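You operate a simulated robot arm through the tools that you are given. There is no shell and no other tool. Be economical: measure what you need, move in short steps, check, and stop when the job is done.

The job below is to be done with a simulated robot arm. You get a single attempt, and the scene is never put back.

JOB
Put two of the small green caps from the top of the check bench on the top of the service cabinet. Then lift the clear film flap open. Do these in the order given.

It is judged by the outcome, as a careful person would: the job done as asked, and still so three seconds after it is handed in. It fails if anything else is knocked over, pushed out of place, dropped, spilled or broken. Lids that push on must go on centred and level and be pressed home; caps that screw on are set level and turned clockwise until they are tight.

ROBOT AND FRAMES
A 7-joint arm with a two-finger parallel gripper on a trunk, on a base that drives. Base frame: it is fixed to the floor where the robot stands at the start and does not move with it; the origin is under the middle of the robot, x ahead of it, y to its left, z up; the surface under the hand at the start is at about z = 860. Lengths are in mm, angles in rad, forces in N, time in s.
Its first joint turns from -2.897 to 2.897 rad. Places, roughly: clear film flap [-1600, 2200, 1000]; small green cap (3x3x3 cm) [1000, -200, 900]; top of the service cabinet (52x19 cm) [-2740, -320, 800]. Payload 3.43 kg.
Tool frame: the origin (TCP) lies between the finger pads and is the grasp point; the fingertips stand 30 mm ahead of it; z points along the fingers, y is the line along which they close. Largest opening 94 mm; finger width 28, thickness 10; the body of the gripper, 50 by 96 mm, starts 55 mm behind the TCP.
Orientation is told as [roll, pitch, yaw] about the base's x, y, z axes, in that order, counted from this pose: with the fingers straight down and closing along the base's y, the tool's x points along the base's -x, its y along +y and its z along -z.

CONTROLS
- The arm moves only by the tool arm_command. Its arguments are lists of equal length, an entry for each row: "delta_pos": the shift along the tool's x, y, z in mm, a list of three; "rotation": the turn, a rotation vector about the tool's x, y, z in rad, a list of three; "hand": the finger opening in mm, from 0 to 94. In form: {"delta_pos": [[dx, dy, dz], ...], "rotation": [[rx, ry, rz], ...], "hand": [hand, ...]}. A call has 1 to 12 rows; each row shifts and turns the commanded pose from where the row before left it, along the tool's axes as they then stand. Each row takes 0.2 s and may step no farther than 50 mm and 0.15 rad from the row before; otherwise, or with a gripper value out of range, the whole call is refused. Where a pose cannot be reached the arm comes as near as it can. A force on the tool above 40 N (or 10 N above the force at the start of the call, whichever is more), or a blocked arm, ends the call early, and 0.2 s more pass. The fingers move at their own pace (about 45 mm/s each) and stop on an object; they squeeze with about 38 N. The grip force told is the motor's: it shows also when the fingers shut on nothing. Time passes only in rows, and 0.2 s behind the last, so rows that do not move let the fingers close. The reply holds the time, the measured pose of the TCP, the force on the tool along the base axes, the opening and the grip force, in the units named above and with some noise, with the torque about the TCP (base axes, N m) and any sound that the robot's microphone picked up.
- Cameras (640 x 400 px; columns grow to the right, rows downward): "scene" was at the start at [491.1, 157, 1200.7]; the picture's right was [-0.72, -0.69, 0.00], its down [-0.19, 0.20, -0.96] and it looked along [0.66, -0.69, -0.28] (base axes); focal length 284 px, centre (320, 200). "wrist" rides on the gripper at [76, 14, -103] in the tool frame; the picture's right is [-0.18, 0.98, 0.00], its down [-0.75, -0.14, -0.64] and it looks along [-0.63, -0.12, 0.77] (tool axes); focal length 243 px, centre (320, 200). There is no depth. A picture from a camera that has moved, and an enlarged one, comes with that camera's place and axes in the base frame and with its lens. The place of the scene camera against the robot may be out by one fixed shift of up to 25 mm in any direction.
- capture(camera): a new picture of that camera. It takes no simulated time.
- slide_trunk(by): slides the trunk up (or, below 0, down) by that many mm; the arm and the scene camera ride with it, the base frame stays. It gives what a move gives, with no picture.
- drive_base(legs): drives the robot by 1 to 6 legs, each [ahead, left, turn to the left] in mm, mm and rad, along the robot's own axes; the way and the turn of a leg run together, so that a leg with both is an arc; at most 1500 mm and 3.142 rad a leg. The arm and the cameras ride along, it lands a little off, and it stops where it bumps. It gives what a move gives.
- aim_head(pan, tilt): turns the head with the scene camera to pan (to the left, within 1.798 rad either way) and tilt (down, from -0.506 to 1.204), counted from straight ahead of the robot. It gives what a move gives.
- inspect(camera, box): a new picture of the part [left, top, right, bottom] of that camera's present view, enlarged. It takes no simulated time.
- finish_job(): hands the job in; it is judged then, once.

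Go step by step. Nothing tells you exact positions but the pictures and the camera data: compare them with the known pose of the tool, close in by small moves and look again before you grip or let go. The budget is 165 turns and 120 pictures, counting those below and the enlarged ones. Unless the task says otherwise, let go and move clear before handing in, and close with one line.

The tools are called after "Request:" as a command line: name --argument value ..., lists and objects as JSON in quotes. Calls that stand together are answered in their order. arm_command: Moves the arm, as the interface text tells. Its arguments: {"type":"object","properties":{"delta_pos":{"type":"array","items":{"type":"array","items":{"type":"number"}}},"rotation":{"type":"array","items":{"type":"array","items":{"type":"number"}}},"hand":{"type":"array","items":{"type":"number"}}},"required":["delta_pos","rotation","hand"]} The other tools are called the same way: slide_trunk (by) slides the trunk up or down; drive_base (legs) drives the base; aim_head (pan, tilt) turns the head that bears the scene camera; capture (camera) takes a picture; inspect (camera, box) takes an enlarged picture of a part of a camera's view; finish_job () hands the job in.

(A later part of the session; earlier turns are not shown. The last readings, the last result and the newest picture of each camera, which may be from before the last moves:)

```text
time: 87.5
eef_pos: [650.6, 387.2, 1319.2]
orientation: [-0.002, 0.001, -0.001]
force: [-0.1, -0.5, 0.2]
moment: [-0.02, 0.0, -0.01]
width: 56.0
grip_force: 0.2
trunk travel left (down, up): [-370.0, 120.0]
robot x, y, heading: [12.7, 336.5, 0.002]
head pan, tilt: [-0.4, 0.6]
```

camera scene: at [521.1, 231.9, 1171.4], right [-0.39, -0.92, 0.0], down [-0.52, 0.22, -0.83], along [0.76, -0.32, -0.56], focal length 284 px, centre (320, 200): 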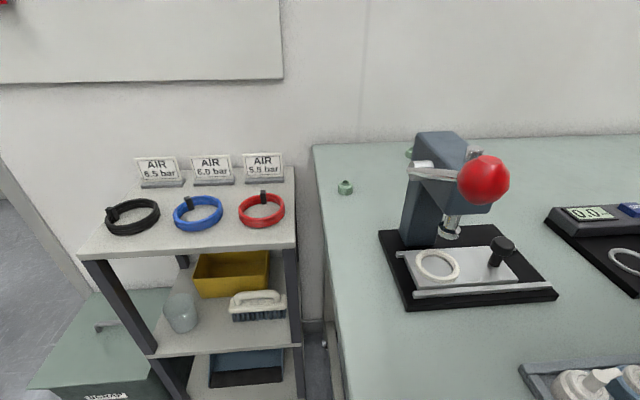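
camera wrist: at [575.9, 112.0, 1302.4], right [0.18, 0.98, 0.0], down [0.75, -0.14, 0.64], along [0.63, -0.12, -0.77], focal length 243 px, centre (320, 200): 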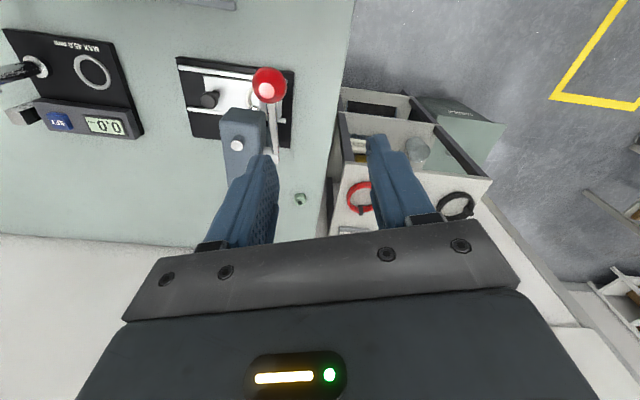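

Request:
arm_command --delta_pos '[[-25.5, -37.2, 15], [-25.5, -37.2, 15], [-25.5, -37.2, 15], [-25.5, -37.2, 15], [-25.5, -37.2, 15], [-25.5, -37.2, 15], [-25.5, -37.2, 15], [-25.5, -37.2, 15], [-25.5, -37.2, 15], [-25.5, -37.2, 15]]' --rotation '[[0, 0, 0], [0, 0, 0], [0, 0, 0], [0, 0, 0], [0, 0, 0], [0, 0, 0], [0, 0, 0], [0, 0, 0], [0, 0, 0], [0, 0, 0]]' --hand '[56, 56, 56, 56, 56, 56, 56, 56, 56, 56]'

Request:
arm_command --delta_pos '[[0, 0, 0], [0, 0, 0], [0, 0, 0], [0, 0, 0]]' --rotation '[[0, 0, 0.12], [0, 0, 0.12], [0, 0, 0.11], [0, 0, 0]]' --hand '[56, 56, 56, 56]'

Request:
capture --camera "wrist"

Request:
capture --camera "scene"

```text
time: 89.7
eef_pos: [905.6, 13.3, 1168.5]
orientation: [-0.002, 0.001, -0.001]
force: [-0.3, -0.2, 0.0]
moment: [-0.02, 0.0, 0.02]
width: 56.0
grip_force: 0.1
trunk travel left (down, up): [-370.0, 120.0]
robot x, y, heading: [13.6, 330.7, 0.004]
head pan, tilt: [-0.4, 0.6]
```

```text
time: 90.7
eef_pos: [905.7, 14.2, 1168.2]
orientation: [-0.001, 0.0, -0.351]
force: [-0.8, 0.5, -0.8]
moment: [-0.01, -0.04, -0.01]
width: 55.8
grip_force: 0.1
trunk travel left (down, up): [-370.0, 120.0]
robot x, y, heading: [13.4, 330.8, -0.004]
head pan, tilt: [-0.4, 0.6]
```

```text
82 pictures are left
camera wrist: at [840.3, 54.4, 1272.3], right [0.51, 0.86, 0.0], down [0.66, -0.39, 0.64], along [0.55, -0.33, -0.77], focal length 243 px, centre (320, 200)
```

wrist: 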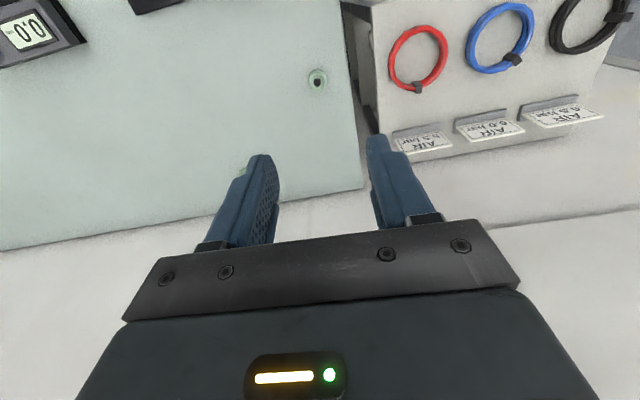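

```text
81 pictures are left
camera scene: at [520.5, 521.4, 1291.3], right [-0.39, -0.92, 0.0], down [-0.52, 0.22, -0.83], along [0.76, -0.32, -0.57], focal length 284 px, centre (320, 200)
```

scene: 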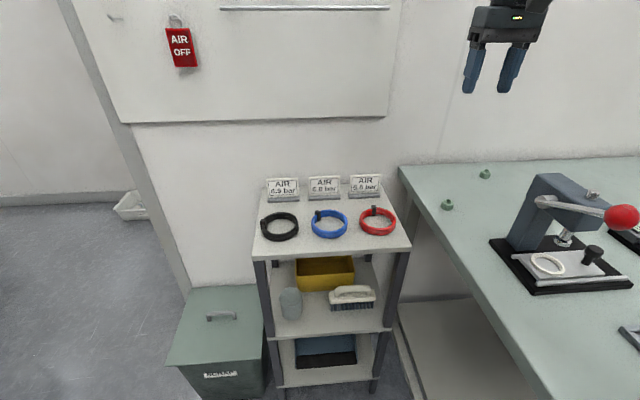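

From here the press is well clear, and the cap is at [917,4]. I'll centre and come down part way.

Request:
arm_command --delta_pos '[[-13.8, -5.6, 30], [0, 0, 50], [0, 0, 50], [0, 0, 40], [0, 0, 0]]' --rotation '[[0, 0, 0], [0, 0, 0], [0, 0, 0], [0, 0, 0], [0, 0, 0]]' --hand '[56, 56, 56, 56, 56]'

Request:
capture --camera "wrist"

Request:
capture --camera "scene"

```text
time: 91.9
eef_pos: [914.9, 4.1, 998.7]
orientation: [-0.001, 0.0, -0.349]
force: [-0.3, 0.2, 0.0]
moment: [0.01, -0.04, 0.04]
width: 56.0
grip_force: 0.0
trunk travel left (down, up): [-370.0, 120.0]
robot x, y, heading: [10.7, 328.4, 0.002]
head pan, tilt: [-0.4, 0.6]
```

```text
80 pictures are left
camera wrist: at [849.7, 43.7, 1102.4], right [0.51, 0.86, 0.0], down [0.66, -0.39, 0.64], along [0.55, -0.33, -0.77], focal length 243 px, centre (320, 200)
```

wrist: 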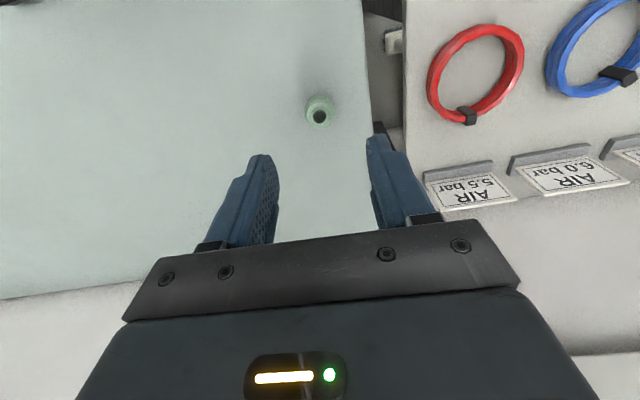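

```text
79 pictures are left
camera scene: at [520.4, 521.4, 1291.3], right [-0.39, -0.92, 0.0], down [-0.52, 0.22, -0.83], along [0.76, -0.32, -0.56], focal length 284 px, centre (320, 200)
```

scene: 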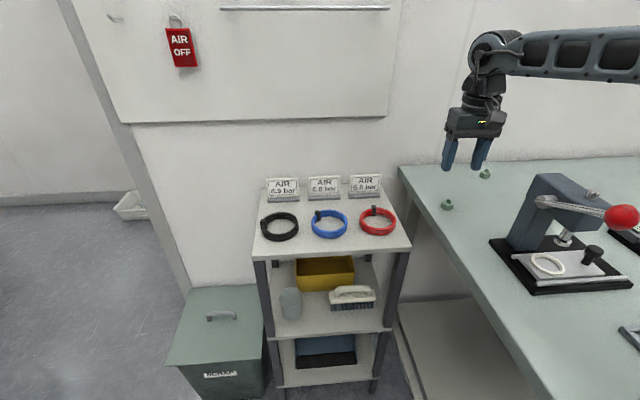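

Request:
arm_command --delta_pos '[[-4.3, -1.6, 35], [0, 0, 35], [0, 0, 24], [0, 0, 11]]' --rotation '[[0, 0, 0], [0, 0, 0], [0, 0, 0], [0, 0, 0]]' --hand '[52, 52, 52, 52]'

Request:
capture --camera "wrist"

Request:
capture --camera "scene"

```text
time: 92.9
eef_pos: [919.7, 2.2, 894.7]
orientation: [-0.003, -0.002, -0.349]
force: [0.6, -0.5, -0.1]
moment: [0.0, -0.02, 0.01]
width: 52.1
grip_force: 0.0
trunk travel left (down, up): [-370.0, 120.0]
robot x, y, heading: [12.2, 327.0, -0.0]
head pan, tilt: [-0.4, 0.6]
```

```text
78 pictures are left
camera wrist: at [854.4, 41.1, 997.6], right [0.51, 0.86, 0.0], down [0.66, -0.39, 0.64], along [0.55, -0.33, -0.77], focal length 243 px, centre (320, 200)
```

wrist: 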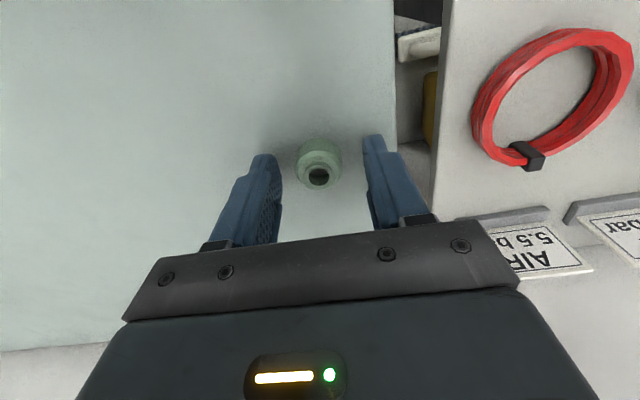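

```text
77 pictures are left
camera scene: at [520.4, 521.4, 1291.4], right [-0.39, -0.92, 0.0], down [-0.52, 0.22, -0.83], along [0.76, -0.32, -0.56], focal length 284 px, centre (320, 200)
```

scene: 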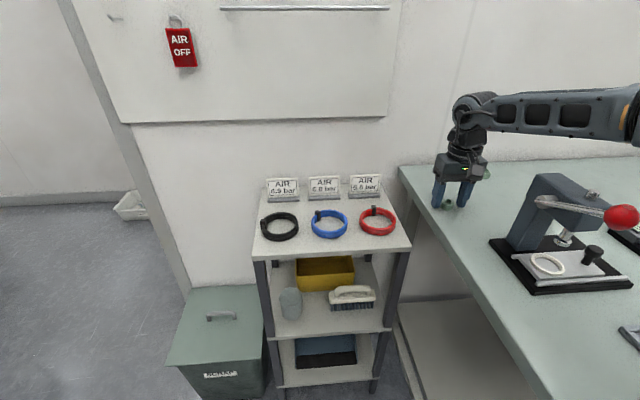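

The cap sits between the pads. Gripping and lifting.

Request:
arm_command --delta_pos '[[0, 0, 1], [0, 0, 0], [0, 0, 0], [0, 0, 0], [0, 0, 0], [0, 0, -15], [0, 0, -40], [0, 0, -50], [0, 0, -50], [0, 0, -50], [0, 0, -50]]' --rotation '[[0, 0, 0], [0, 0, 0], [0, 0, 0], [0, 0, 0], [0, 0, 0], [0, 0, 0], [0, 0, 0], [0, 0, 0], [0, 0, 0], [0, 0, 0], [0, 0, 0]]' --hand '[52, 20, 10, 10, 10, 10, 10, 10, 10, 10, 10]'

Request:
capture --camera "wrist"

```text
time: 95.3
eef_pos: [919.0, 2.0, 1149.0]
orientation: [-0.001, 0.001, -0.353]
force: [-0.2, -1.1, -1.0]
moment: [0.02, 0.02, 0.02]
width: 26.1
grip_force: 10.1
trunk travel left (down, up): [-370.0, 120.0]
robot x, y, heading: [10.8, 328.7, -0.002]
head pan, tilt: [-0.4, 0.6]
```

```text
76 pictures are left
camera wrist: at [854.5, 40.8, 1252.1], right [0.51, 0.86, 0.0], down [0.66, -0.39, 0.64], along [0.55, -0.33, -0.77], focal length 243 px, centre (320, 200)
```

wrist: 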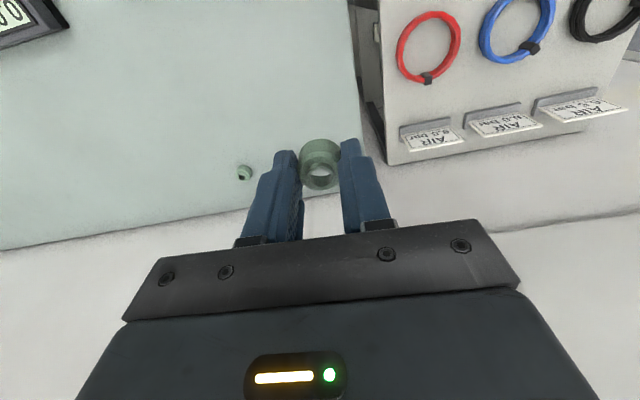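

The second cap is gripped. I'll bring the arm back to the carry pose and drive back to the desk by the same route.

Request:
arm_command --delta_pos '[[0, 0, -30], [0, 0, -20], [0, 0, 0], [26.8, 38.3, 0], [26.8, 38.3, 0], [26.8, 38.3, 0], [26.8, 38.3, 0], [26.8, 38.3, 0], [26.8, 38.3, 0], [26.8, 38.3, 0], [26.8, 38.3, 0], [26.8, 38.3, 0]]' --rotation '[[0, 0, -0.12], [0, 0, -0.12], [0, 0, -0.11], [0, 0, 0], [0, 0, 0], [0, 0, 0], [0, 0, 0], [0, 0, 0], [0, 0, 0], [0, 0, 0], [0, 0, 0], [0, 0, 0]]' --hand '[10, 10, 10, 10, 10, 10, 10, 10, 10, 10, 10, 10]'

Request:
drive_base --legs '[[-820, 75, 0], [-820, 75, 0]]'

Request:
drive_base --legs '[[0, 0, -1.915]]'

Request:
drive_base --legs '[[0, -750, 0]]'

Request:
aim_head --pan -0.2 --tilt 0.75

Request:
capture --camera "scene"

```text
time: 97.9
eef_pos: [718.5, 370.1, 1198.4]
orientation: [-0.002, 0.0, -0.11]
force: [-0.8, -0.5, -0.7]
moment: [0.02, 0.01, -0.03]
width: 26.0
grip_force: 9.8
out of reach, approached as far as the arm can: row 3
trunk travel left (down, up): [-370.0, 120.0]
robot x, y, heading: [11.3, 330.1, 0.001]
head pan, tilt: [-0.4, 0.6]
```

```text
time: 106.3
eef_pos: [-920.8, 515.4, 1197.9]
orientation: [-0.001, 0.002, -0.112]
force: [-0.2, -0.5, 0.2]
moment: [0.03, 0.01, 0.0]
width: 26.1
grip_force: 9.6
trunk travel left (down, up): [-370.0, 120.0]
robot x, y, heading: [-1625.2, 478.9, 0.0]
head pan, tilt: [-0.4, 0.6]
```

```text
time: 111.2
eef_pos: [-1814.7, -204.8, 1198.2]
orientation: [-0.003, 0.001, -2.005]
force: [-0.9, 0.1, -1.0]
moment: [-0.01, 0.03, 0.01]
width: 26.3
grip_force: 10.3
trunk travel left (down, up): [-370.0, 120.0]
robot x, y, heading: [-1625.5, 476.3, -1.893]
head pan, tilt: [-0.4, 0.6]
```

```text
time: 115.3
eef_pos: [-2519.0, 29.2, 1198.5]
orientation: [-0.001, 0.001, -1.998]
force: [0.3, 0.4, 0.2]
moment: [-0.03, 0.0, -0.01]
width: 26.1
grip_force: 9.7
trunk travel left (down, up): [-370.0, 120.0]
robot x, y, heading: [-2337.3, 710.8, -1.889]
head pan, tilt: [-0.4, 0.6]
```

```text
time: 116.0
eef_pos: [-2520.0, 28.3, 1198.0]
orientation: [-0.002, 0.0, -1.996]
force: [-0.2, 0.2, 0.4]
moment: [0.0, 0.02, 0.0]
width: 25.9
grip_force: 9.9
trunk travel left (down, up): [-370.0, 120.0]
robot x, y, heading: [-2339.3, 708.5, -1.884]
head pan, tilt: [-0.201, 0.75]
```

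```text
75 pictures are left
camera scene: at [-2300.9, 180.8, 1278.5], right [-0.87, 0.49, 0.0], down [0.34, 0.59, -0.73], along [-0.36, -0.64, -0.68], focal length 284 px, centre (320, 200)
```

scene: 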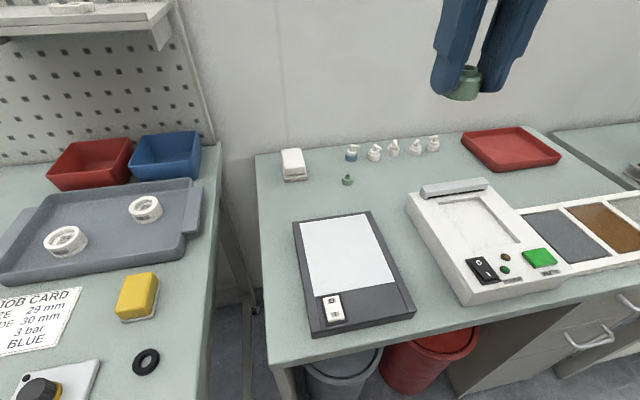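

The first cap still stands where I left it. I'll drive forward the last 190 mm and look again.

Request:
drive_base --legs '[[190, 0, 0]]'

Request:
capture --camera "scene"

```text
time: 117.5
eef_pos: [-2579.9, -152.3, 1199.6]
orientation: [-0.001, 0.001, -1.998]
force: [0.1, 0.1, -0.7]
moment: [0.0, -0.02, 0.0]
width: 26.1
grip_force: 9.7
trunk travel left (down, up): [-370.0, 120.0]
robot x, y, heading: [-2396.9, 530.9, -1.886]
head pan, tilt: [-0.201, 0.75]
```

```text
74 pictures are left
camera scene: at [-2360.6, -0.5, 1278.5], right [-0.87, 0.49, 0.0], down [0.34, 0.59, -0.73], along [-0.36, -0.64, -0.68], focal length 284 px, centre (320, 200)
```

scene: 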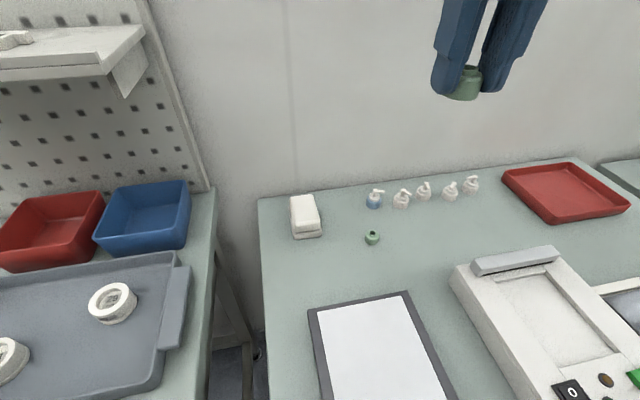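

I'll bring the second cap over [-2730,-255], about 90 mm from the first, and lower part way.

Request:
arm_command --delta_pos '[[-39, -23.5, 10], [-39, -23.5, 10], [-39, -23.5, 10], [-38.8, -23.4, 10], [0, 0, 50], [0, 0, 50], [0, 0, 50], [0, 0, 50], [0, 0, 40], [0, 0, 0]]' --rotation '[[0, 0, 0], [0, 0, 0], [0, 0, 0], [0, 0, 0], [0, 0, 0], [0, 0, 0], [0, 0, 0], [0, 0, 0], [0, 0, 0], [0, 0, 0]]' --hand '[10, 10, 10, 10, 10, 10, 10, 10, 10, 10]'

Request:
capture --camera "scene"

Request:
capture --camera "wrist"

```text
time: 119.8
eef_pos: [-2731.7, -255.1, 917.7]
orientation: [-0.002, 0.0, -1.998]
force: [-0.3, 0.3, -0.5]
moment: [0.01, -0.01, 0.0]
width: 26.1
grip_force: 10.2
trunk travel left (down, up): [-370.0, 120.0]
robot x, y, heading: [-2400.6, 528.2, -1.885]
head pan, tilt: [-0.201, 0.75]
```

```text
73 pictures are left
camera scene: at [-2360.7, -0.5, 1278.5], right [-0.87, 0.49, 0.0], down [0.34, 0.59, -0.73], along [-0.36, -0.64, -0.68], focal length 284 px, centre (320, 200)
```

scene: 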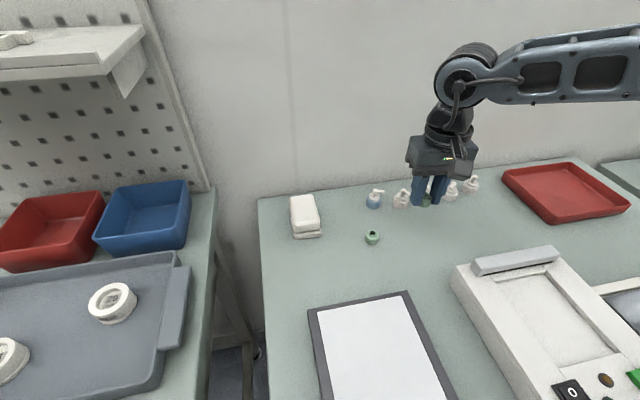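

```text
72 pictures are left
camera wrist: at [-2685.7, -192.0, 1020.5], right [0.82, -0.57, 0.0], down [-0.44, -0.63, 0.64], along [-0.37, -0.52, -0.77], focal length 243 px, centre (320, 200)
```

wrist: 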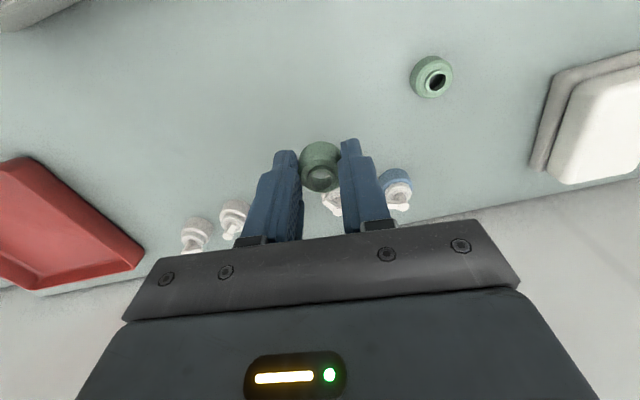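

The spot below is clear. I'll go down to just above the surface, then touch.

Request:
arm_command --delta_pos '[[0, 0, 35], [0, 0, 30], [0, 0, 12], [0, 0, 4], [0, 0, 2], [0, 0, 0]]' --rotation '[[0, 0, 0], [0, 0, 0], [0, 0, 0], [0, 0, 0], [0, 0, 0], [0, 0, 0]]' --hand '[10, 10, 10, 10, 10, 10]'

Request:
inspect --camera "scene" --box '[380, 190, 460, 260]'

```text
time: 121.2
eef_pos: [-2729.6, -256.1, 834.6]
orientation: [-0.002, 0.002, -1.999]
force: [0.7, 0.1, -0.6]
moment: [0.01, 0.0, 0.01]
width: 26.2
grip_force: 10.0
trunk travel left (down, up): [-370.0, 120.0]
robot x, y, heading: [-2397.6, 529.6, -1.889]
head pan, tilt: [-0.201, 0.75]
```

```text
5.71 times, centred on (420, 225) of scene
camera zoom: at [-2360.6, -0.5, 1278.5], right [-0.87, 0.49, 0.0], down [0.34, 0.59, -0.73], along [-0.36, -0.64, -0.68], focal length 1623 px, centre (-251, 57)
```

zoom: 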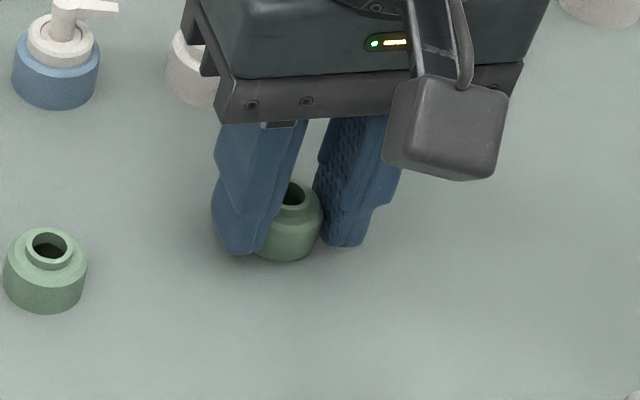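

Request:
arm_command --delta_pos '[[0, 0, 1], [0, 0, 1], [0, 0, 0]]' --rotation '[[0, 0, 0], [0, 0, 0], [0, 0, 0]]' --hand '[10, 10, 10]'

```text
time: 122.0
eef_pos: [-2729.7, -254.0, 834.0]
orientation: [-0.001, -0.001, -2.0]
force: [0.3, 0.5, 0.6]
moment: [-0.03, 0.02, 0.03]
width: 26.2
grip_force: 10.5
trunk travel left (down, up): [-370.0, 120.0]
robot x, y, heading: [-2395.6, 534.5, -1.891]
head pan, tilt: [-0.201, 0.75]
```

The cap has met the surface at 834, the same height as the first, so I'll release and rise.

Request:
arm_command --delta_pos '[[0, 0, 0.5], [0, 0, 0], [0, 0, 0], [0, 0, 0], [0, 0, -20], [0, 0, -50], [0, 0, -50], [0, 0, -50], [0, 0, -50], [0, 0, -50], [0, 0, -50], [0, 0, -50]]' --rotation '[[0, 0, 0], [0, 0, 0], [0, 0, 0], [0, 0, 0], [0, 0, 0], [0, 0, 0], [0, 0, 0], [0, 0, 0], [0, 0, 0], [0, 0, 0], [0, 0, 0], [0, 0, 0]]' --hand '[10, 30, 40, 50, 56, 56, 56, 56, 56, 56, 56, 56]'

Request:
capture --camera "scene"

```text
time: 124.5
eef_pos: [-2729.8, -255.3, 1201.4]
orientation: [-0.002, 0.002, -1.999]
force: [0.6, 1.2, 0.3]
moment: [0.04, -0.01, 0.0]
width: 55.8
grip_force: 0.1
trunk travel left (down, up): [-370.0, 120.0]
robot x, y, heading: [-2399.8, 529.4, -1.888]
head pan, tilt: [-0.201, 0.75]
```

```text
70 pictures are left
camera scene: at [-2360.8, -0.7, 1278.3], right [-0.87, 0.49, 0.0], down [0.34, 0.59, -0.73], along [-0.36, -0.64, -0.68], focal length 284 px, centre (320, 200)
```

scene: 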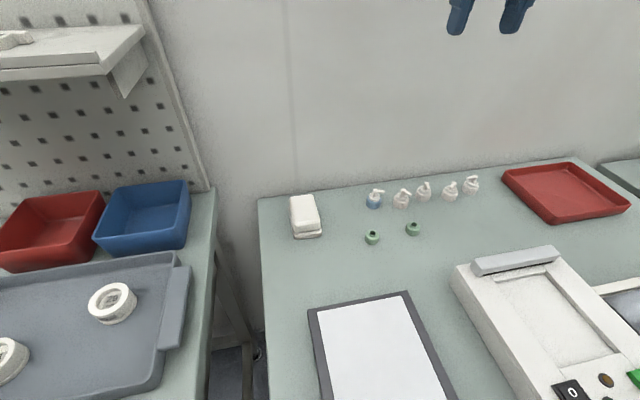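

Both caps stand on the desk. Now for the flap: I'll retract, back off and turn to face the machine.

Request:
arm_command --delta_pos '[[45, 0, 0], [45, 0, 0], [45, 0, 0], [45, 0, 0]]' --rotation '[[0, 0, 0], [0, 0, 0], [0, 0, 0], [0, 0, 0]]' --hand '[56, 56, 56, 56]'

Request:
drive_base --legs '[[-210, 0, 0], [0, 750, 0]]'

Request:
drive_base --legs '[[0, 0, -2.82]]'

Request:
aim_head --pan 0 --tilt 0.3

Request:
capture --camera "scene"

```text
time: 125.5
eef_pos: [-2654.2, -92.8, 1202.2]
orientation: [-0.002, 0.001, -1.997]
force: [1.3, -1.1, 0.2]
moment: [0.02, 0.02, 0.03]
width: 55.7
grip_force: 0.0
trunk travel left (down, up): [-370.0, 120.0]
robot x, y, heading: [-2397.2, 531.7, -1.883]
head pan, tilt: [-0.201, 0.75]
```

```text
time: 130.9
eef_pos: [-1873.0, -131.5, 1202.9]
orientation: [-0.003, 0.001, -2.006]
force: [0.3, -0.1, -0.4]
moment: [0.02, -0.04, 0.01]
width: 55.8
grip_force: 0.1
trunk travel left (down, up): [-370.0, 120.0]
robot x, y, heading: [-1614.4, 485.8, -1.897]
head pan, tilt: [-0.201, 0.75]
```

```text
time: 137.9
eef_pos: [-1553.7, 1158.7, 1203.0]
orientation: [0.0, 0.0, 1.449]
force: [0.2, 0.7, 0.1]
moment: [-0.01, 0.01, -0.04]
width: 56.4
grip_force: 0.1
trunk travel left (down, up): [-370.0, 120.0]
robot x, y, heading: [-1610.9, 492.8, 1.562]
head pan, tilt: [-0.201, 0.75]
```

```text
time: 138.8
eef_pos: [-1555.1, 1159.5, 1203.2]
orientation: [-0.002, 0.002, 1.447]
force: [-0.5, -0.1, 0.0]
moment: [-0.02, -0.01, 0.02]
width: 56.2
grip_force: 0.0
trunk travel left (down, up): [-370.0, 120.0]
robot x, y, heading: [-1615.5, 488.8, 1.564]
head pan, tilt: [0.0, 0.3]
```

```text
69 pictures are left
camera scene: at [-1817.3, 1016.5, 1318.7], right [1.0, -0.01, 0.0], down [0.0, -0.3, -0.95], along [0.01, 0.95, -0.3], focal length 284 px, centre (320, 200)
```

scene: 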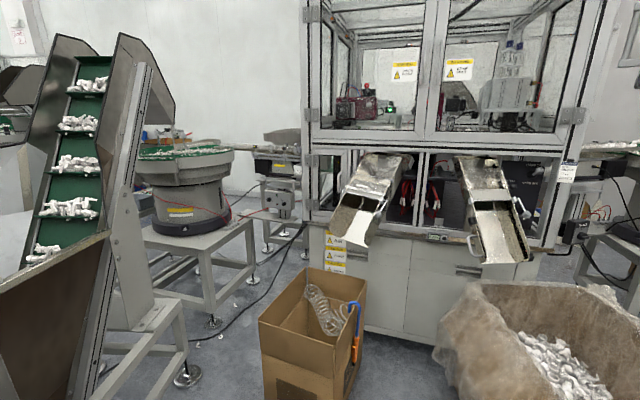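

Request:
inspect --camera "scene" --box '[310, 130, 450, 270]'

Request:
inspect --camera "scene" --box '[430, 130, 570, 270]'

```text
2.86 times, centred on (380, 200) of scene
camera zoom: at [-1817.3, 1016.5, 1318.7], right [1.0, -0.01, 0.0], down [0.0, -0.3, -0.95], along [0.01, 0.95, -0.3], focal length 811 px, centre (149, 200)
```

zoom: 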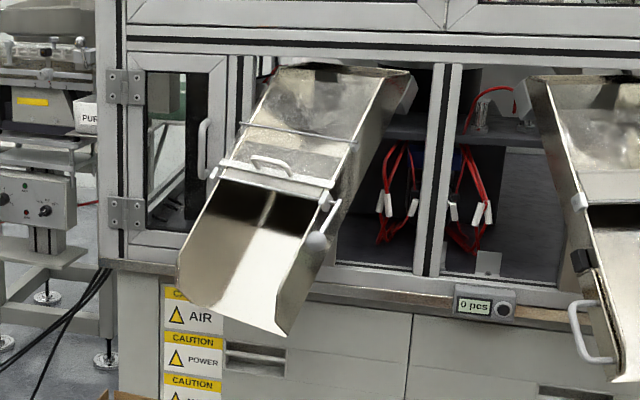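

```text
2.86 times, centred on (500, 200) of scene
camera zoom: at [-1817.3, 1016.5, 1318.7], right [1.0, -0.01, 0.0], down [0.0, -0.3, -0.95], along [0.01, 0.95, -0.3], focal length 811 px, centre (-194, 200)
```

zoom: 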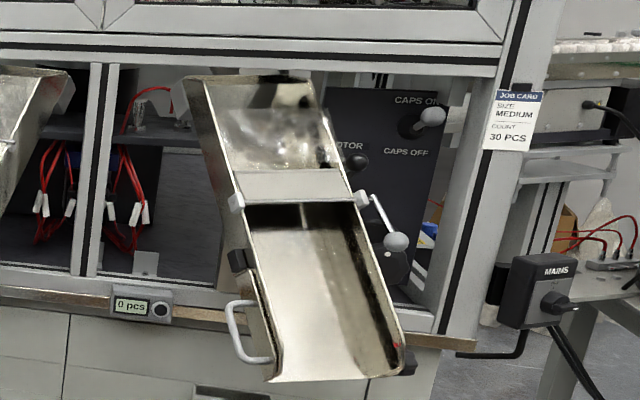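

The left chute has the clear film flap, with a handle at about [-1600,2200,1000], as given. I'll drive closer for a detailed look.

Request:
drive_base --legs '[[600, 150, 0]]'

Request:
aim_head --pan -0.25 --tilt 0.5

Request:
capture --camera "scene"

Request:
capture --camera "wrist"

```text
time: 142.3
eef_pos: [-1694.9, 1767.5, 1202.0]
orientation: [-0.001, 0.0, 1.443]
force: [-0.5, -0.4, -0.1]
moment: [0.01, -0.01, 0.04]
width: 56.0
grip_force: 0.1
trunk travel left (down, up): [-370.0, 120.0]
robot x, y, heading: [-1762.0, 1100.4, 1.557]
head pan, tilt: [0.0, 0.3]
```

```text
time: 143.1
eef_pos: [-1694.8, 1767.4, 1203.9]
orientation: [-0.002, -0.001, 1.444]
force: [0.5, 1.2, 0.2]
moment: [0.01, -0.01, 0.01]
width: 55.9
grip_force: 0.1
trunk travel left (down, up): [-370.0, 120.0]
robot x, y, heading: [-1760.1, 1100.9, 1.555]
head pan, tilt: [-0.25, 0.499]
```

```text
66 pictures are left
camera scene: at [-1935.8, 1620.0, 1300.5], right [0.97, -0.26, 0.0], down [-0.12, -0.46, -0.88], along [0.23, 0.85, -0.48], focal length 284 px, centre (320, 200)
```

scene: 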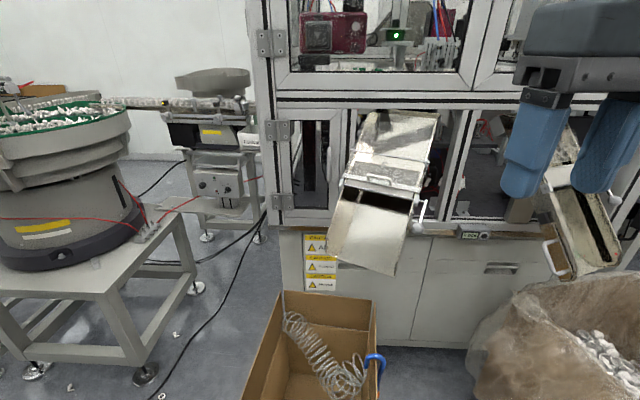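

```text
65 pictures are left
camera wrist: at [-1717.4, 1693.4, 1305.6], right [-0.95, 0.31, 0.0], down [0.23, 0.73, 0.64], along [0.2, 0.61, -0.77], focal length 243 px, centre (320, 200)
```

wrist: 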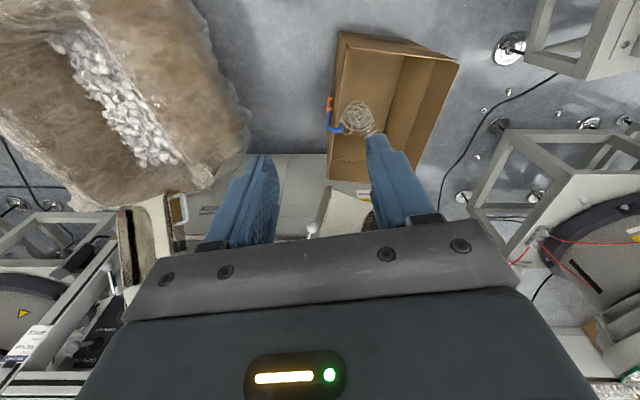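

Request:
inspect --camera "scene" --box '[310, 100, 470, 200]'

Request:
inspect --camera "scene" --box '[330, 140, 450, 280]'

```text
4.00 times, centred on (390, 150) of scene
camera zoom: at [-1935.8, 1620.0, 1300.5], right [0.97, -0.26, 0.0], down [-0.12, -0.46, -0.88], along [0.23, 0.85, -0.48], focal length 1136 px, centre (40, 400)
```

zoom: 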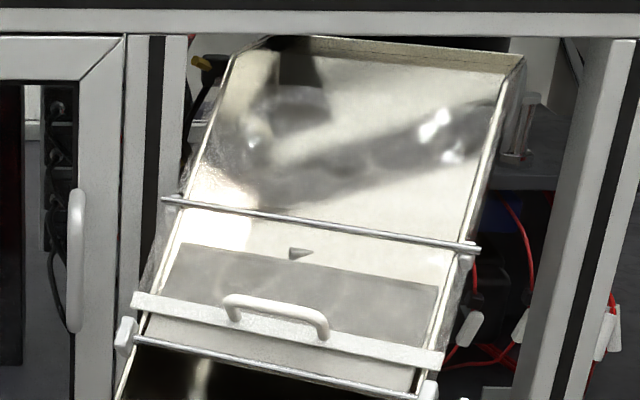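

```text
2.86 times, centred on (390, 210) of scene
camera zoom: at [-1935.8, 1620.0, 1300.5], right [0.97, -0.26, 0.0], down [-0.12, -0.46, -0.88], along [0.23, 0.85, -0.48], focal length 811 px, centre (120, 171)
```

zoom: 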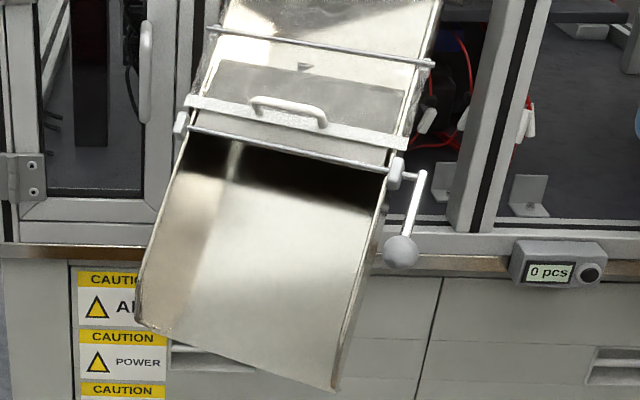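

The flap hangs from an upper rod running from about [-1656,2320,1047] to [-1507,2177,1050], with its handle at about [-1621,2211,1007]. The chute faces 45° to my left, so I'll move the base to the chute's downhill side and turn towards it.

Request:
drive_base --legs '[[0, 0, -0.45], [214, 331, 0]]'

Request:
aim_head --pan -0.05 --tilt 0.5

Request:
capture --camera "scene"

```text
time: 146.9
eef_pos: [-1616.6, 2013.8, 1203.0]
orientation: [0.0, 0.0, 1.0]
force: [0.5, -0.3, 0.9]
moment: [0.01, 0.04, 0.0]
width: 56.0
grip_force: 0.0
trunk travel left (down, up): [-370.0, 120.0]
robot x, y, heading: [-1962.0, 1433.2, 1.112]
head pan, tilt: [-0.25, 0.499]
```

```text
time: 147.6
eef_pos: [-1617.6, 2014.0, 1202.5]
orientation: [-0.001, -0.001, 0.999]
force: [-0.1, -0.5, -0.5]
moment: [-0.01, -0.01, 0.03]
width: 56.1
grip_force: 0.1
trunk travel left (down, up): [-370.0, 120.0]
robot x, y, heading: [-1960.8, 1435.6, 1.113]
head pan, tilt: [-0.051, 0.499]
```

```text
62 pictures are left
camera scene: at [-1916.9, 1997.9, 1300.4], right [0.87, -0.49, 0.0], down [-0.23, -0.42, -0.88], along [0.43, 0.77, -0.48], focal length 284 px, centre (320, 200)
```

scene: 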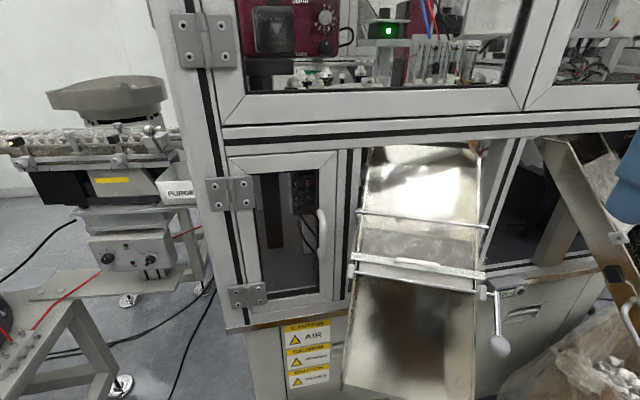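

Request:
inspect --camera "scene" --box '[340, 190, 500, 310]'

```text
3.33 times, centred on (420, 250) of scene
camera zoom: at [-1916.9, 1997.9, 1300.4], right [0.87, -0.49, 0.0], down [-0.23, -0.42, -0.88], along [0.43, 0.77, -0.48], focal length 947 px, centre (-13, 33)
```

zoom: 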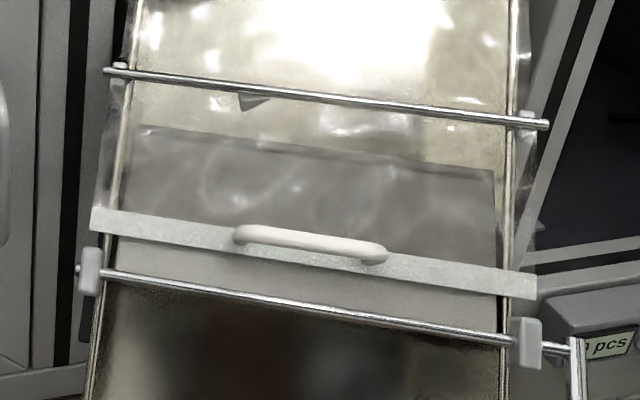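

The handle bar (about 70 mm long) runs along the hinge direction. I'll turn the gripper so the fingers close across it, then tilt it 45° forward.

Request:
arm_command --delta_pos '[[0, 0, 0], [0, 0, 0], [0, 0, 0], [0, 0, 0], [0, 0, 0], [0, 0, 0], [0, 0, 0], [0, 0, 0], [0, 0, 0], [0, 0, 0]]' --rotation '[[0, 0, -0.1378], [0, 0, -0.1378], [0, 0, -0.1378], [0, 0, -0.1378], [0, 0, -0.1378], [0, 0, -0.1378], [0, 0, -0.1378], [0, 0, -0.1378], [0, 0, -0.1378], [0, 0, -0.1378]]' --hand '[50, 50, 50, 50, 50, 50, 50, 50, 50, 50]'

Request:
arm_command --delta_pos '[[0, 0, 0], [0, 0, 0], [0, 0, 0], [0, 0, 0], [0, 0, 0], [0, 0, 0], [0, 0, 0]]' --rotation '[[0.13, 0, 0], [0.13, 0, 0], [0.13, 0, 0], [0.13, 0, 0], [0.13, 0, 0], [0.135, 0, 0], [0, 0, 0]]' --hand '[50, 50, 50, 50, 50, 50, 50]'

Request:
capture --camera "wrist"

Request:
capture --camera "scene"

```text
time: 149.8
eef_pos: [-1662.6, 2005.0, 1202.9]
orientation: [-0.002, 0.002, 2.377]
force: [-0.1, -0.7, -0.1]
moment: [0.02, 0.03, 0.01]
width: 49.9
grip_force: 0.1
out of reach, approached as far as the arm can: row 9, 10
trunk travel left (down, up): [-370.0, 120.0]
robot x, y, heading: [-1959.1, 1435.0, 1.11]
head pan, tilt: [-0.051, 0.499]
```

```text
time: 151.4
eef_pos: [-1639.1, 2066.9, 1236.6]
orientation: [-0.786, 0.001, 2.38]
force: [-0.4, 0.5, -1.1]
moment: [0.01, 0.01, -0.01]
width: 50.0
grip_force: 0.1
out of reach, approached as far as the arm can: row 4, 5, 6
trunk travel left (down, up): [-370.0, 120.0]
robot x, y, heading: [-1959.2, 1433.6, 1.111]
head pan, tilt: [-0.051, 0.499]
```

```text
60 pictures are left
camera wrist: at [-1641.1, 1954.4, 1299.0], right [-0.61, -0.38, -0.7], down [-0.79, 0.27, 0.55], along [-0.02, 0.89, -0.46], focal length 243 px, centre (320, 200)
```

wrist: 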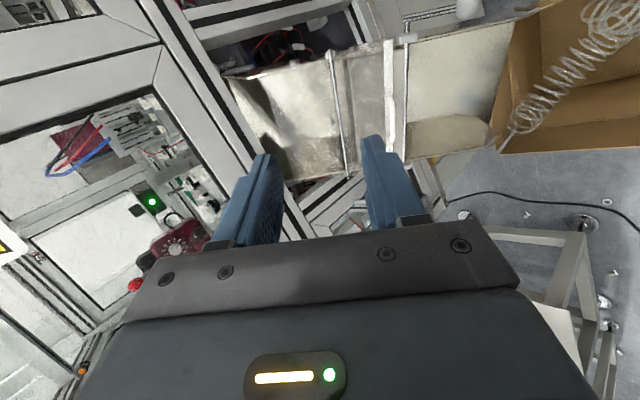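

```text
59 pictures are left
camera scene: at [-1916.9, 1997.9, 1300.4], right [0.87, -0.49, 0.0], down [-0.23, -0.42, -0.88], along [0.43, 0.77, -0.48], focal length 284 px, centre (320, 200)
```

scene: 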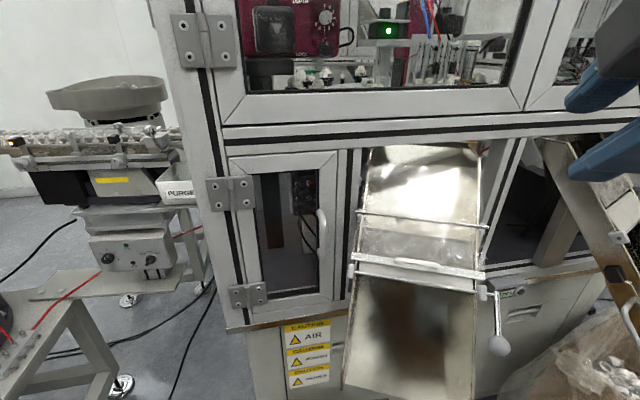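

Request:
inspect --camera "wrist" --box '[300, 20, 460, 200]'

```text
2.22 times, centred on (380, 110) of wrist
camera zoom: at [-1641.1, 1954.4, 1299.0], right [-0.61, -0.38, -0.7], down [-0.79, 0.27, 0.55], along [-0.02, 0.89, -0.46], focal length 539 px, centre (187, 400)
```

zoom: 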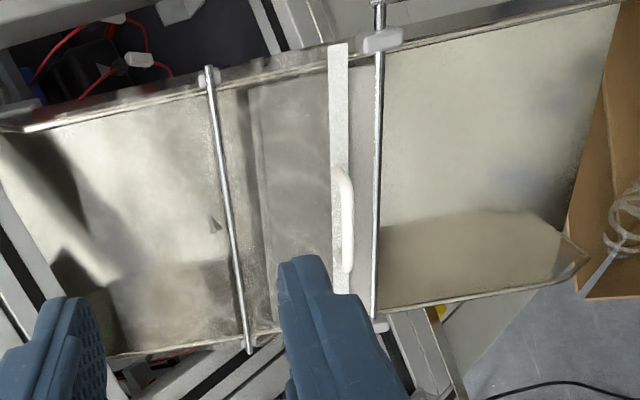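

Now the wrist camera sees the handle plainly. I'll move to a pre-grasp point about 90 mm short of it along the approach, then triangulate again from the wrist.

Request:
arm_command --delta_pos '[[-15.5, 18.1, 30.8], [-15.5, 18.1, 30.8], [-15.5, 18.1, 30.8], [-15.5, 18.1, 30.8], [-15.5, 18.1, 30.8], [0, 0, 0]]' --rotation '[[0, 0, 0], [0, 0, 0], [0, 0, 0], [0, 0, 0], [0, 0, 0], [0, 0, 0]]' --hand '[36, 36, 36, 36, 36, 36]'

Request:
capture --camera "wrist"

Request:
capture --camera "scene"

```text
time: 152.8
eef_pos: [-1664.9, 2152.6, 1063.7]
orientation: [-0.786, 0.001, 2.378]
force: [0.7, 0.1, 0.6]
moment: [0.01, 0.02, -0.01]
width: 36.1
grip_force: 0.1
trunk travel left (down, up): [-370.0, 120.0]
robot x, y, heading: [-1959.7, 1437.3, 1.114]
head pan, tilt: [-0.051, 0.499]
```

```text
57 pictures are left
camera wrist: at [-1666.0, 2039.1, 1126.2], right [-0.61, -0.38, -0.7], down [-0.79, 0.27, 0.55], along [-0.02, 0.89, -0.46], focal length 243 px, centre (320, 200)
```

wrist: 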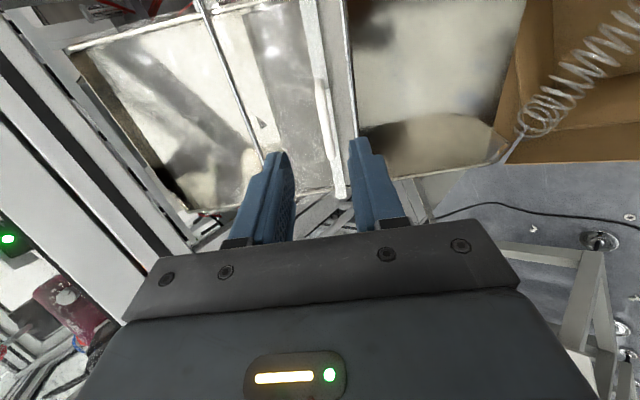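

```text
56 pictures are left
camera scene: at [-1916.9, 1997.8, 1300.4], right [0.87, -0.49, 0.0], down [-0.23, -0.42, -0.88], along [0.43, 0.77, -0.48], focal length 284 px, centre (320, 200)
```

scene: 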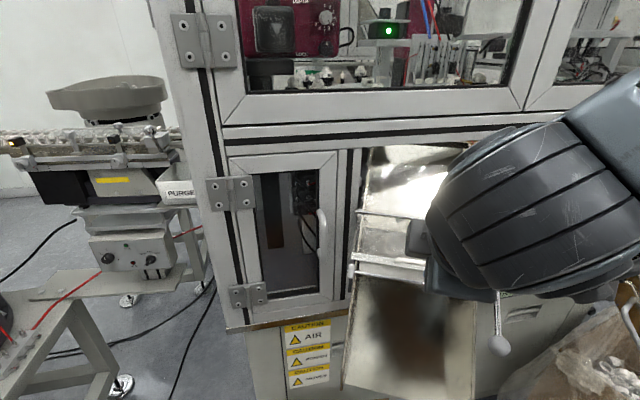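

Request:
inspect --camera "wrist" --box '[240, 50, 400, 210]'

```text
2.50 times, centred on (320, 130) of wrist
camera zoom: at [-1666.0, 2039.1, 1126.2], right [-0.61, -0.38, -0.7], down [-0.79, 0.27, 0.55], along [-0.02, 0.89, -0.46], focal length 606 px, centre (320, 375)
```

zoom: 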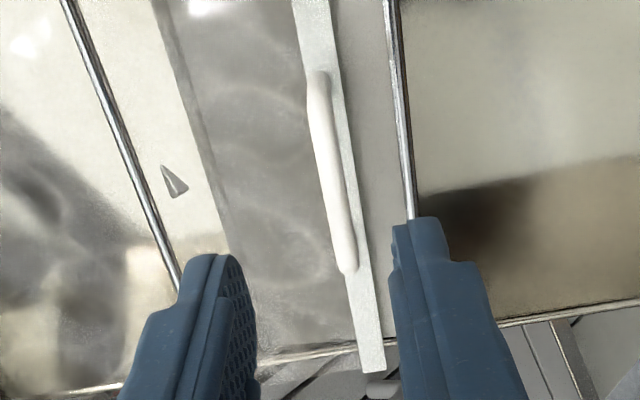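

Triangulated from two wrist views, the handle is at about [-1618,2208,987], 105 mm ahead of the TCP and well centred. I'll advance 55 mm and check.

Request:
arm_command --delta_pos '[[-4.6, 3.2, 15], [0, 0, 20], [0, 0, 20], [0, 0, 0]]' --rotation '[[0, 0, 0], [0, 0, 0], [0, 0, 0], [0, 0, 0]]' --hand '[34, 34, 34, 34]'

Request:
inspect --camera "wrist" --box '[220, 80, 420, 240]'

Request:
inspect --camera "scene" --box '[340, 180, 500, 300]'

```text
time: 153.8
eef_pos: [-1643.1, 2180.6, 1021.6]
orientation: [-0.786, 0.003, 2.379]
force: [-0.7, 0.6, 0.1]
moment: [0.0, 0.01, 0.03]
width: 34.0
grip_force: 0.2
trunk travel left (down, up): [-370.0, 120.0]
robot x, y, heading: [-1957.9, 1433.1, 1.111]
head pan, tilt: [-0.051, 0.499]
```

```text
2.50 times, centred on (320, 160) of wrist
camera zoom: at [-1644.5, 2069.0, 1084.7], right [-0.61, -0.38, -0.7], down [-0.79, 0.27, 0.55], along [-0.02, 0.89, -0.46], focal length 606 px, centre (320, 300)
```

zoom: 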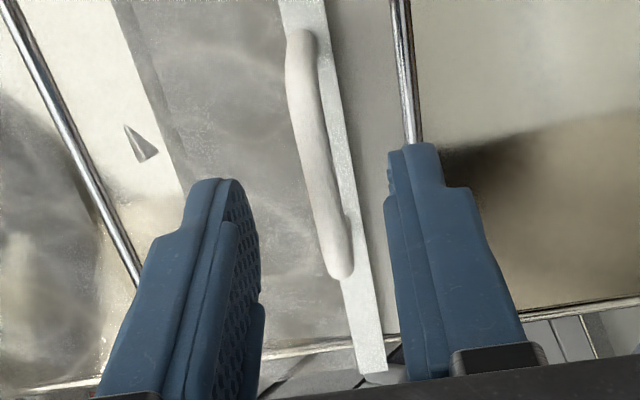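

```text
3.33 times, centred on (420, 240) of scene
camera zoom: at [-1917.0, 1997.9, 1300.4], right [0.87, -0.49, 0.0], down [-0.23, -0.42, -0.88], along [0.43, 0.77, -0.48], focal length 947 px, centre (-13, 67)
```

zoom: 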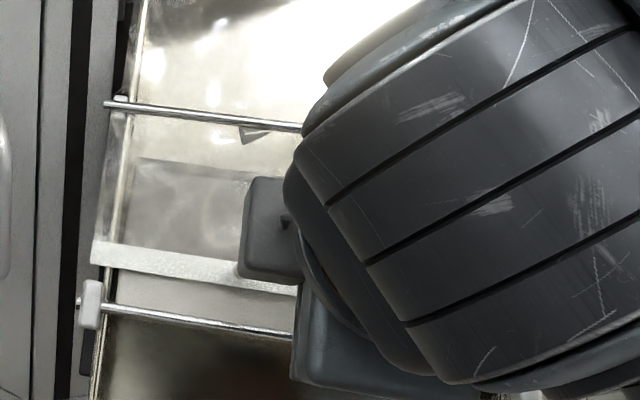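

The handle is 58 mm ahead and centred. I'll advance 36 mm slowly so the fingertips straddle it.

Request:
arm_command --delta_pos '[[-3.8, -0.8, 12], [0, 0, 10], [0, 0, 8], [0, 0, 6], [0, 0, 0]]' --rotation '[[0, 0, 0], [0, 0, 0], [0, 0, 0], [0, 0, 0], [0, 0, 0]]' --hand '[34, 34, 34, 34, 34]'

Request:
inspect --camera "wrist" --box '[220, 80, 420, 240]'

```text
time: 155.0
eef_pos: [-1627.8, 2203.8, 996.6]
orientation: [-0.784, 0.001, 2.377]
force: [-0.1, 0.8, 0.2]
moment: [0.05, 0.01, 0.02]
width: 34.3
grip_force: 0.0
trunk travel left (down, up): [-370.0, 120.0]
robot x, y, heading: [-1958.5, 1432.8, 1.115]
head pan, tilt: [-0.051, 0.499]
```

```text
2.50 times, centred on (320, 160) of wrist
camera zoom: at [-1628.6, 2090.9, 1059.9], right [-0.61, -0.38, -0.69], down [-0.79, 0.27, 0.55], along [-0.02, 0.89, -0.46], focal length 606 px, centre (320, 300)
```

zoom: 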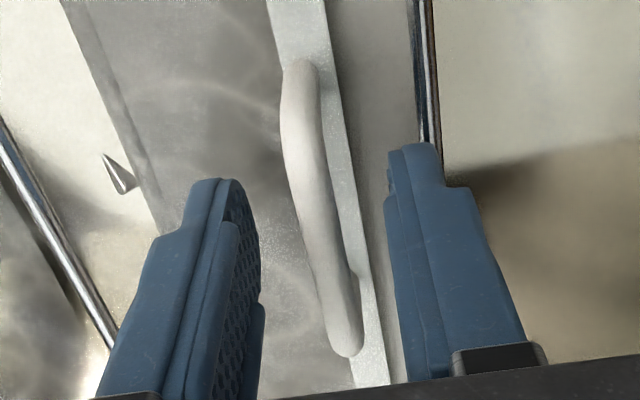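

The handle lies between the fingertips with no contact. I'll close on it gently.

Request:
arm_command --delta_pos '[[0, 0, 1], [0, 0, 0], [0, 0, 0], [0, 0, 0]]' --rotation '[[0, 0, 0], [0, 0, 0], [0, 0, 0], [0, 0, 0]]' --hand '[20, 4, 4, 4]'

Request:
inspect --camera "wrist" --box '[220, 80, 420, 240]'

```text
time: 156.0
eef_pos: [-1628.5, 2203.0, 996.0]
orientation: [-0.782, 0.002, 2.38]
force: [-12.9, -20.9, 4.9]
moment: [-0.22, -0.09, 0.61]
width: 7.8
grip_force: 42.1
trunk travel left (down, up): [-370.0, 120.0]
robot x, y, heading: [-1960.3, 1432.0, 1.113]
head pan, tilt: [-0.051, 0.499]
```

```text
2.50 times, centred on (320, 160) of wrist
camera zoom: at [-1630.0, 2089.9, 1059.8], right [-0.61, -0.38, -0.69], down [-0.79, 0.26, 0.55], along [-0.03, 0.89, -0.46], focal length 606 px, centre (320, 300)
```

zoom: 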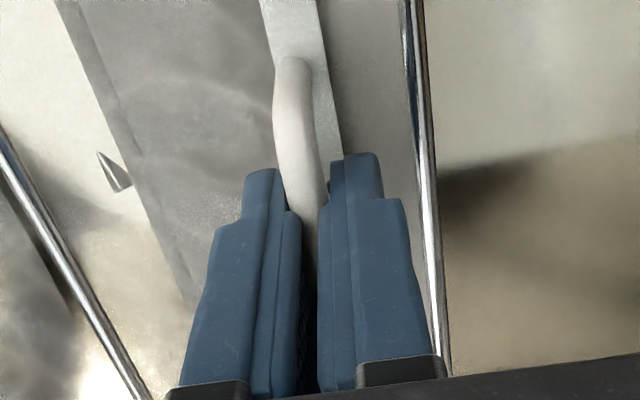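

The handle is gripped at 7.8 mm. The hinge rod is about 71 mm uphill and 40 mm above it, so I'll start the lifting arc in small steps, un-tilting the tool as I go.

Request:
arm_command --delta_pos '[[0, -7.4, -13.8], [0, -8.4, -12.8], [0, 0, 0]]' --rotation '[[-0.105, 0, 0], [-0.11, 0, 0], [0, 0, 0]]' --hand '[4, 4, 4]'

Request:
capture --camera "wrist"

Request:
inspect --camera "scene" --box '[340, 160, 500, 300]'

```text
time: 156.8
eef_pos: [-1632.5, 2199.6, 1026.5]
orientation: [-0.567, 0.003, 2.378]
force: [-18.0, -21.4, -1.5]
moment: [-0.68, -0.49, -0.02]
width: 7.7
grip_force: 41.6
trunk travel left (down, up): [-370.0, 120.0]
robot x, y, heading: [-1960.8, 1434.7, 1.113]
head pan, tilt: [-0.051, 0.499]
```

```text
50 pictures are left
camera wrist: at [-1623.3, 2097.2, 1106.3], right [-0.7, -0.47, -0.53], down [-0.7, 0.36, 0.62], along [-0.1, 0.81, -0.58], focal length 243 px, centre (320, 200)
```

wrist: 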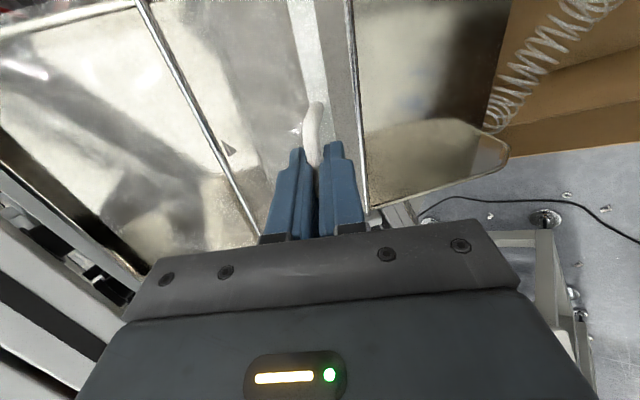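

```text
2.86 times, centred on (420, 230) of scene
camera zoom: at [-1917.6, 1997.3, 1300.7], right [0.87, -0.49, 0.0], down [-0.23, -0.42, -0.88], along [0.43, 0.77, -0.48], focal length 811 px, centre (34, 114)
```

zoom: 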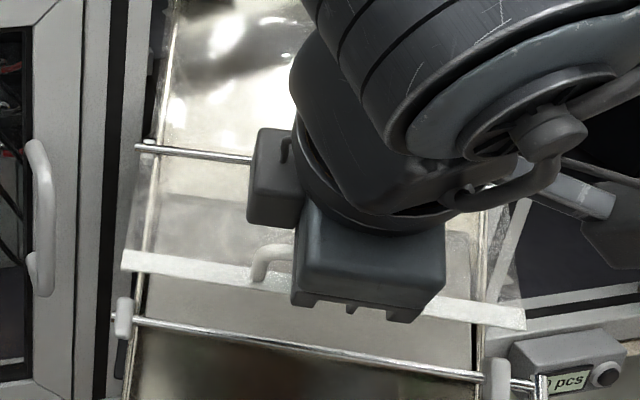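

The flap is lifting; a steady downhill force of about 28 N says my path is slightly too far uphill. I'll ease downhill a little and continue.

Request:
arm_command --delta_pos '[[0, 4, 0], [0, -8, -12.4], [0, 0, 0]]' --rotation '[[0, 0, 0], [-0.11, 0, 0], [0, 0, 0]]' --hand '[4, 4, 4]'

```text
time: 157.6
eef_pos: [-1632.3, 2200.5, 1034.2]
orientation: [-0.452, 0.001, 2.377]
force: [19.4, 25.7, -2.4]
moment: [-0.7, -1.02, 0.15]
width: 7.8
grip_force: 42.1
trunk travel left (down, up): [-370.0, 120.0]
robot x, y, heading: [-1959.5, 1436.4, 1.109]
head pan, tilt: [-0.051, 0.499]
```

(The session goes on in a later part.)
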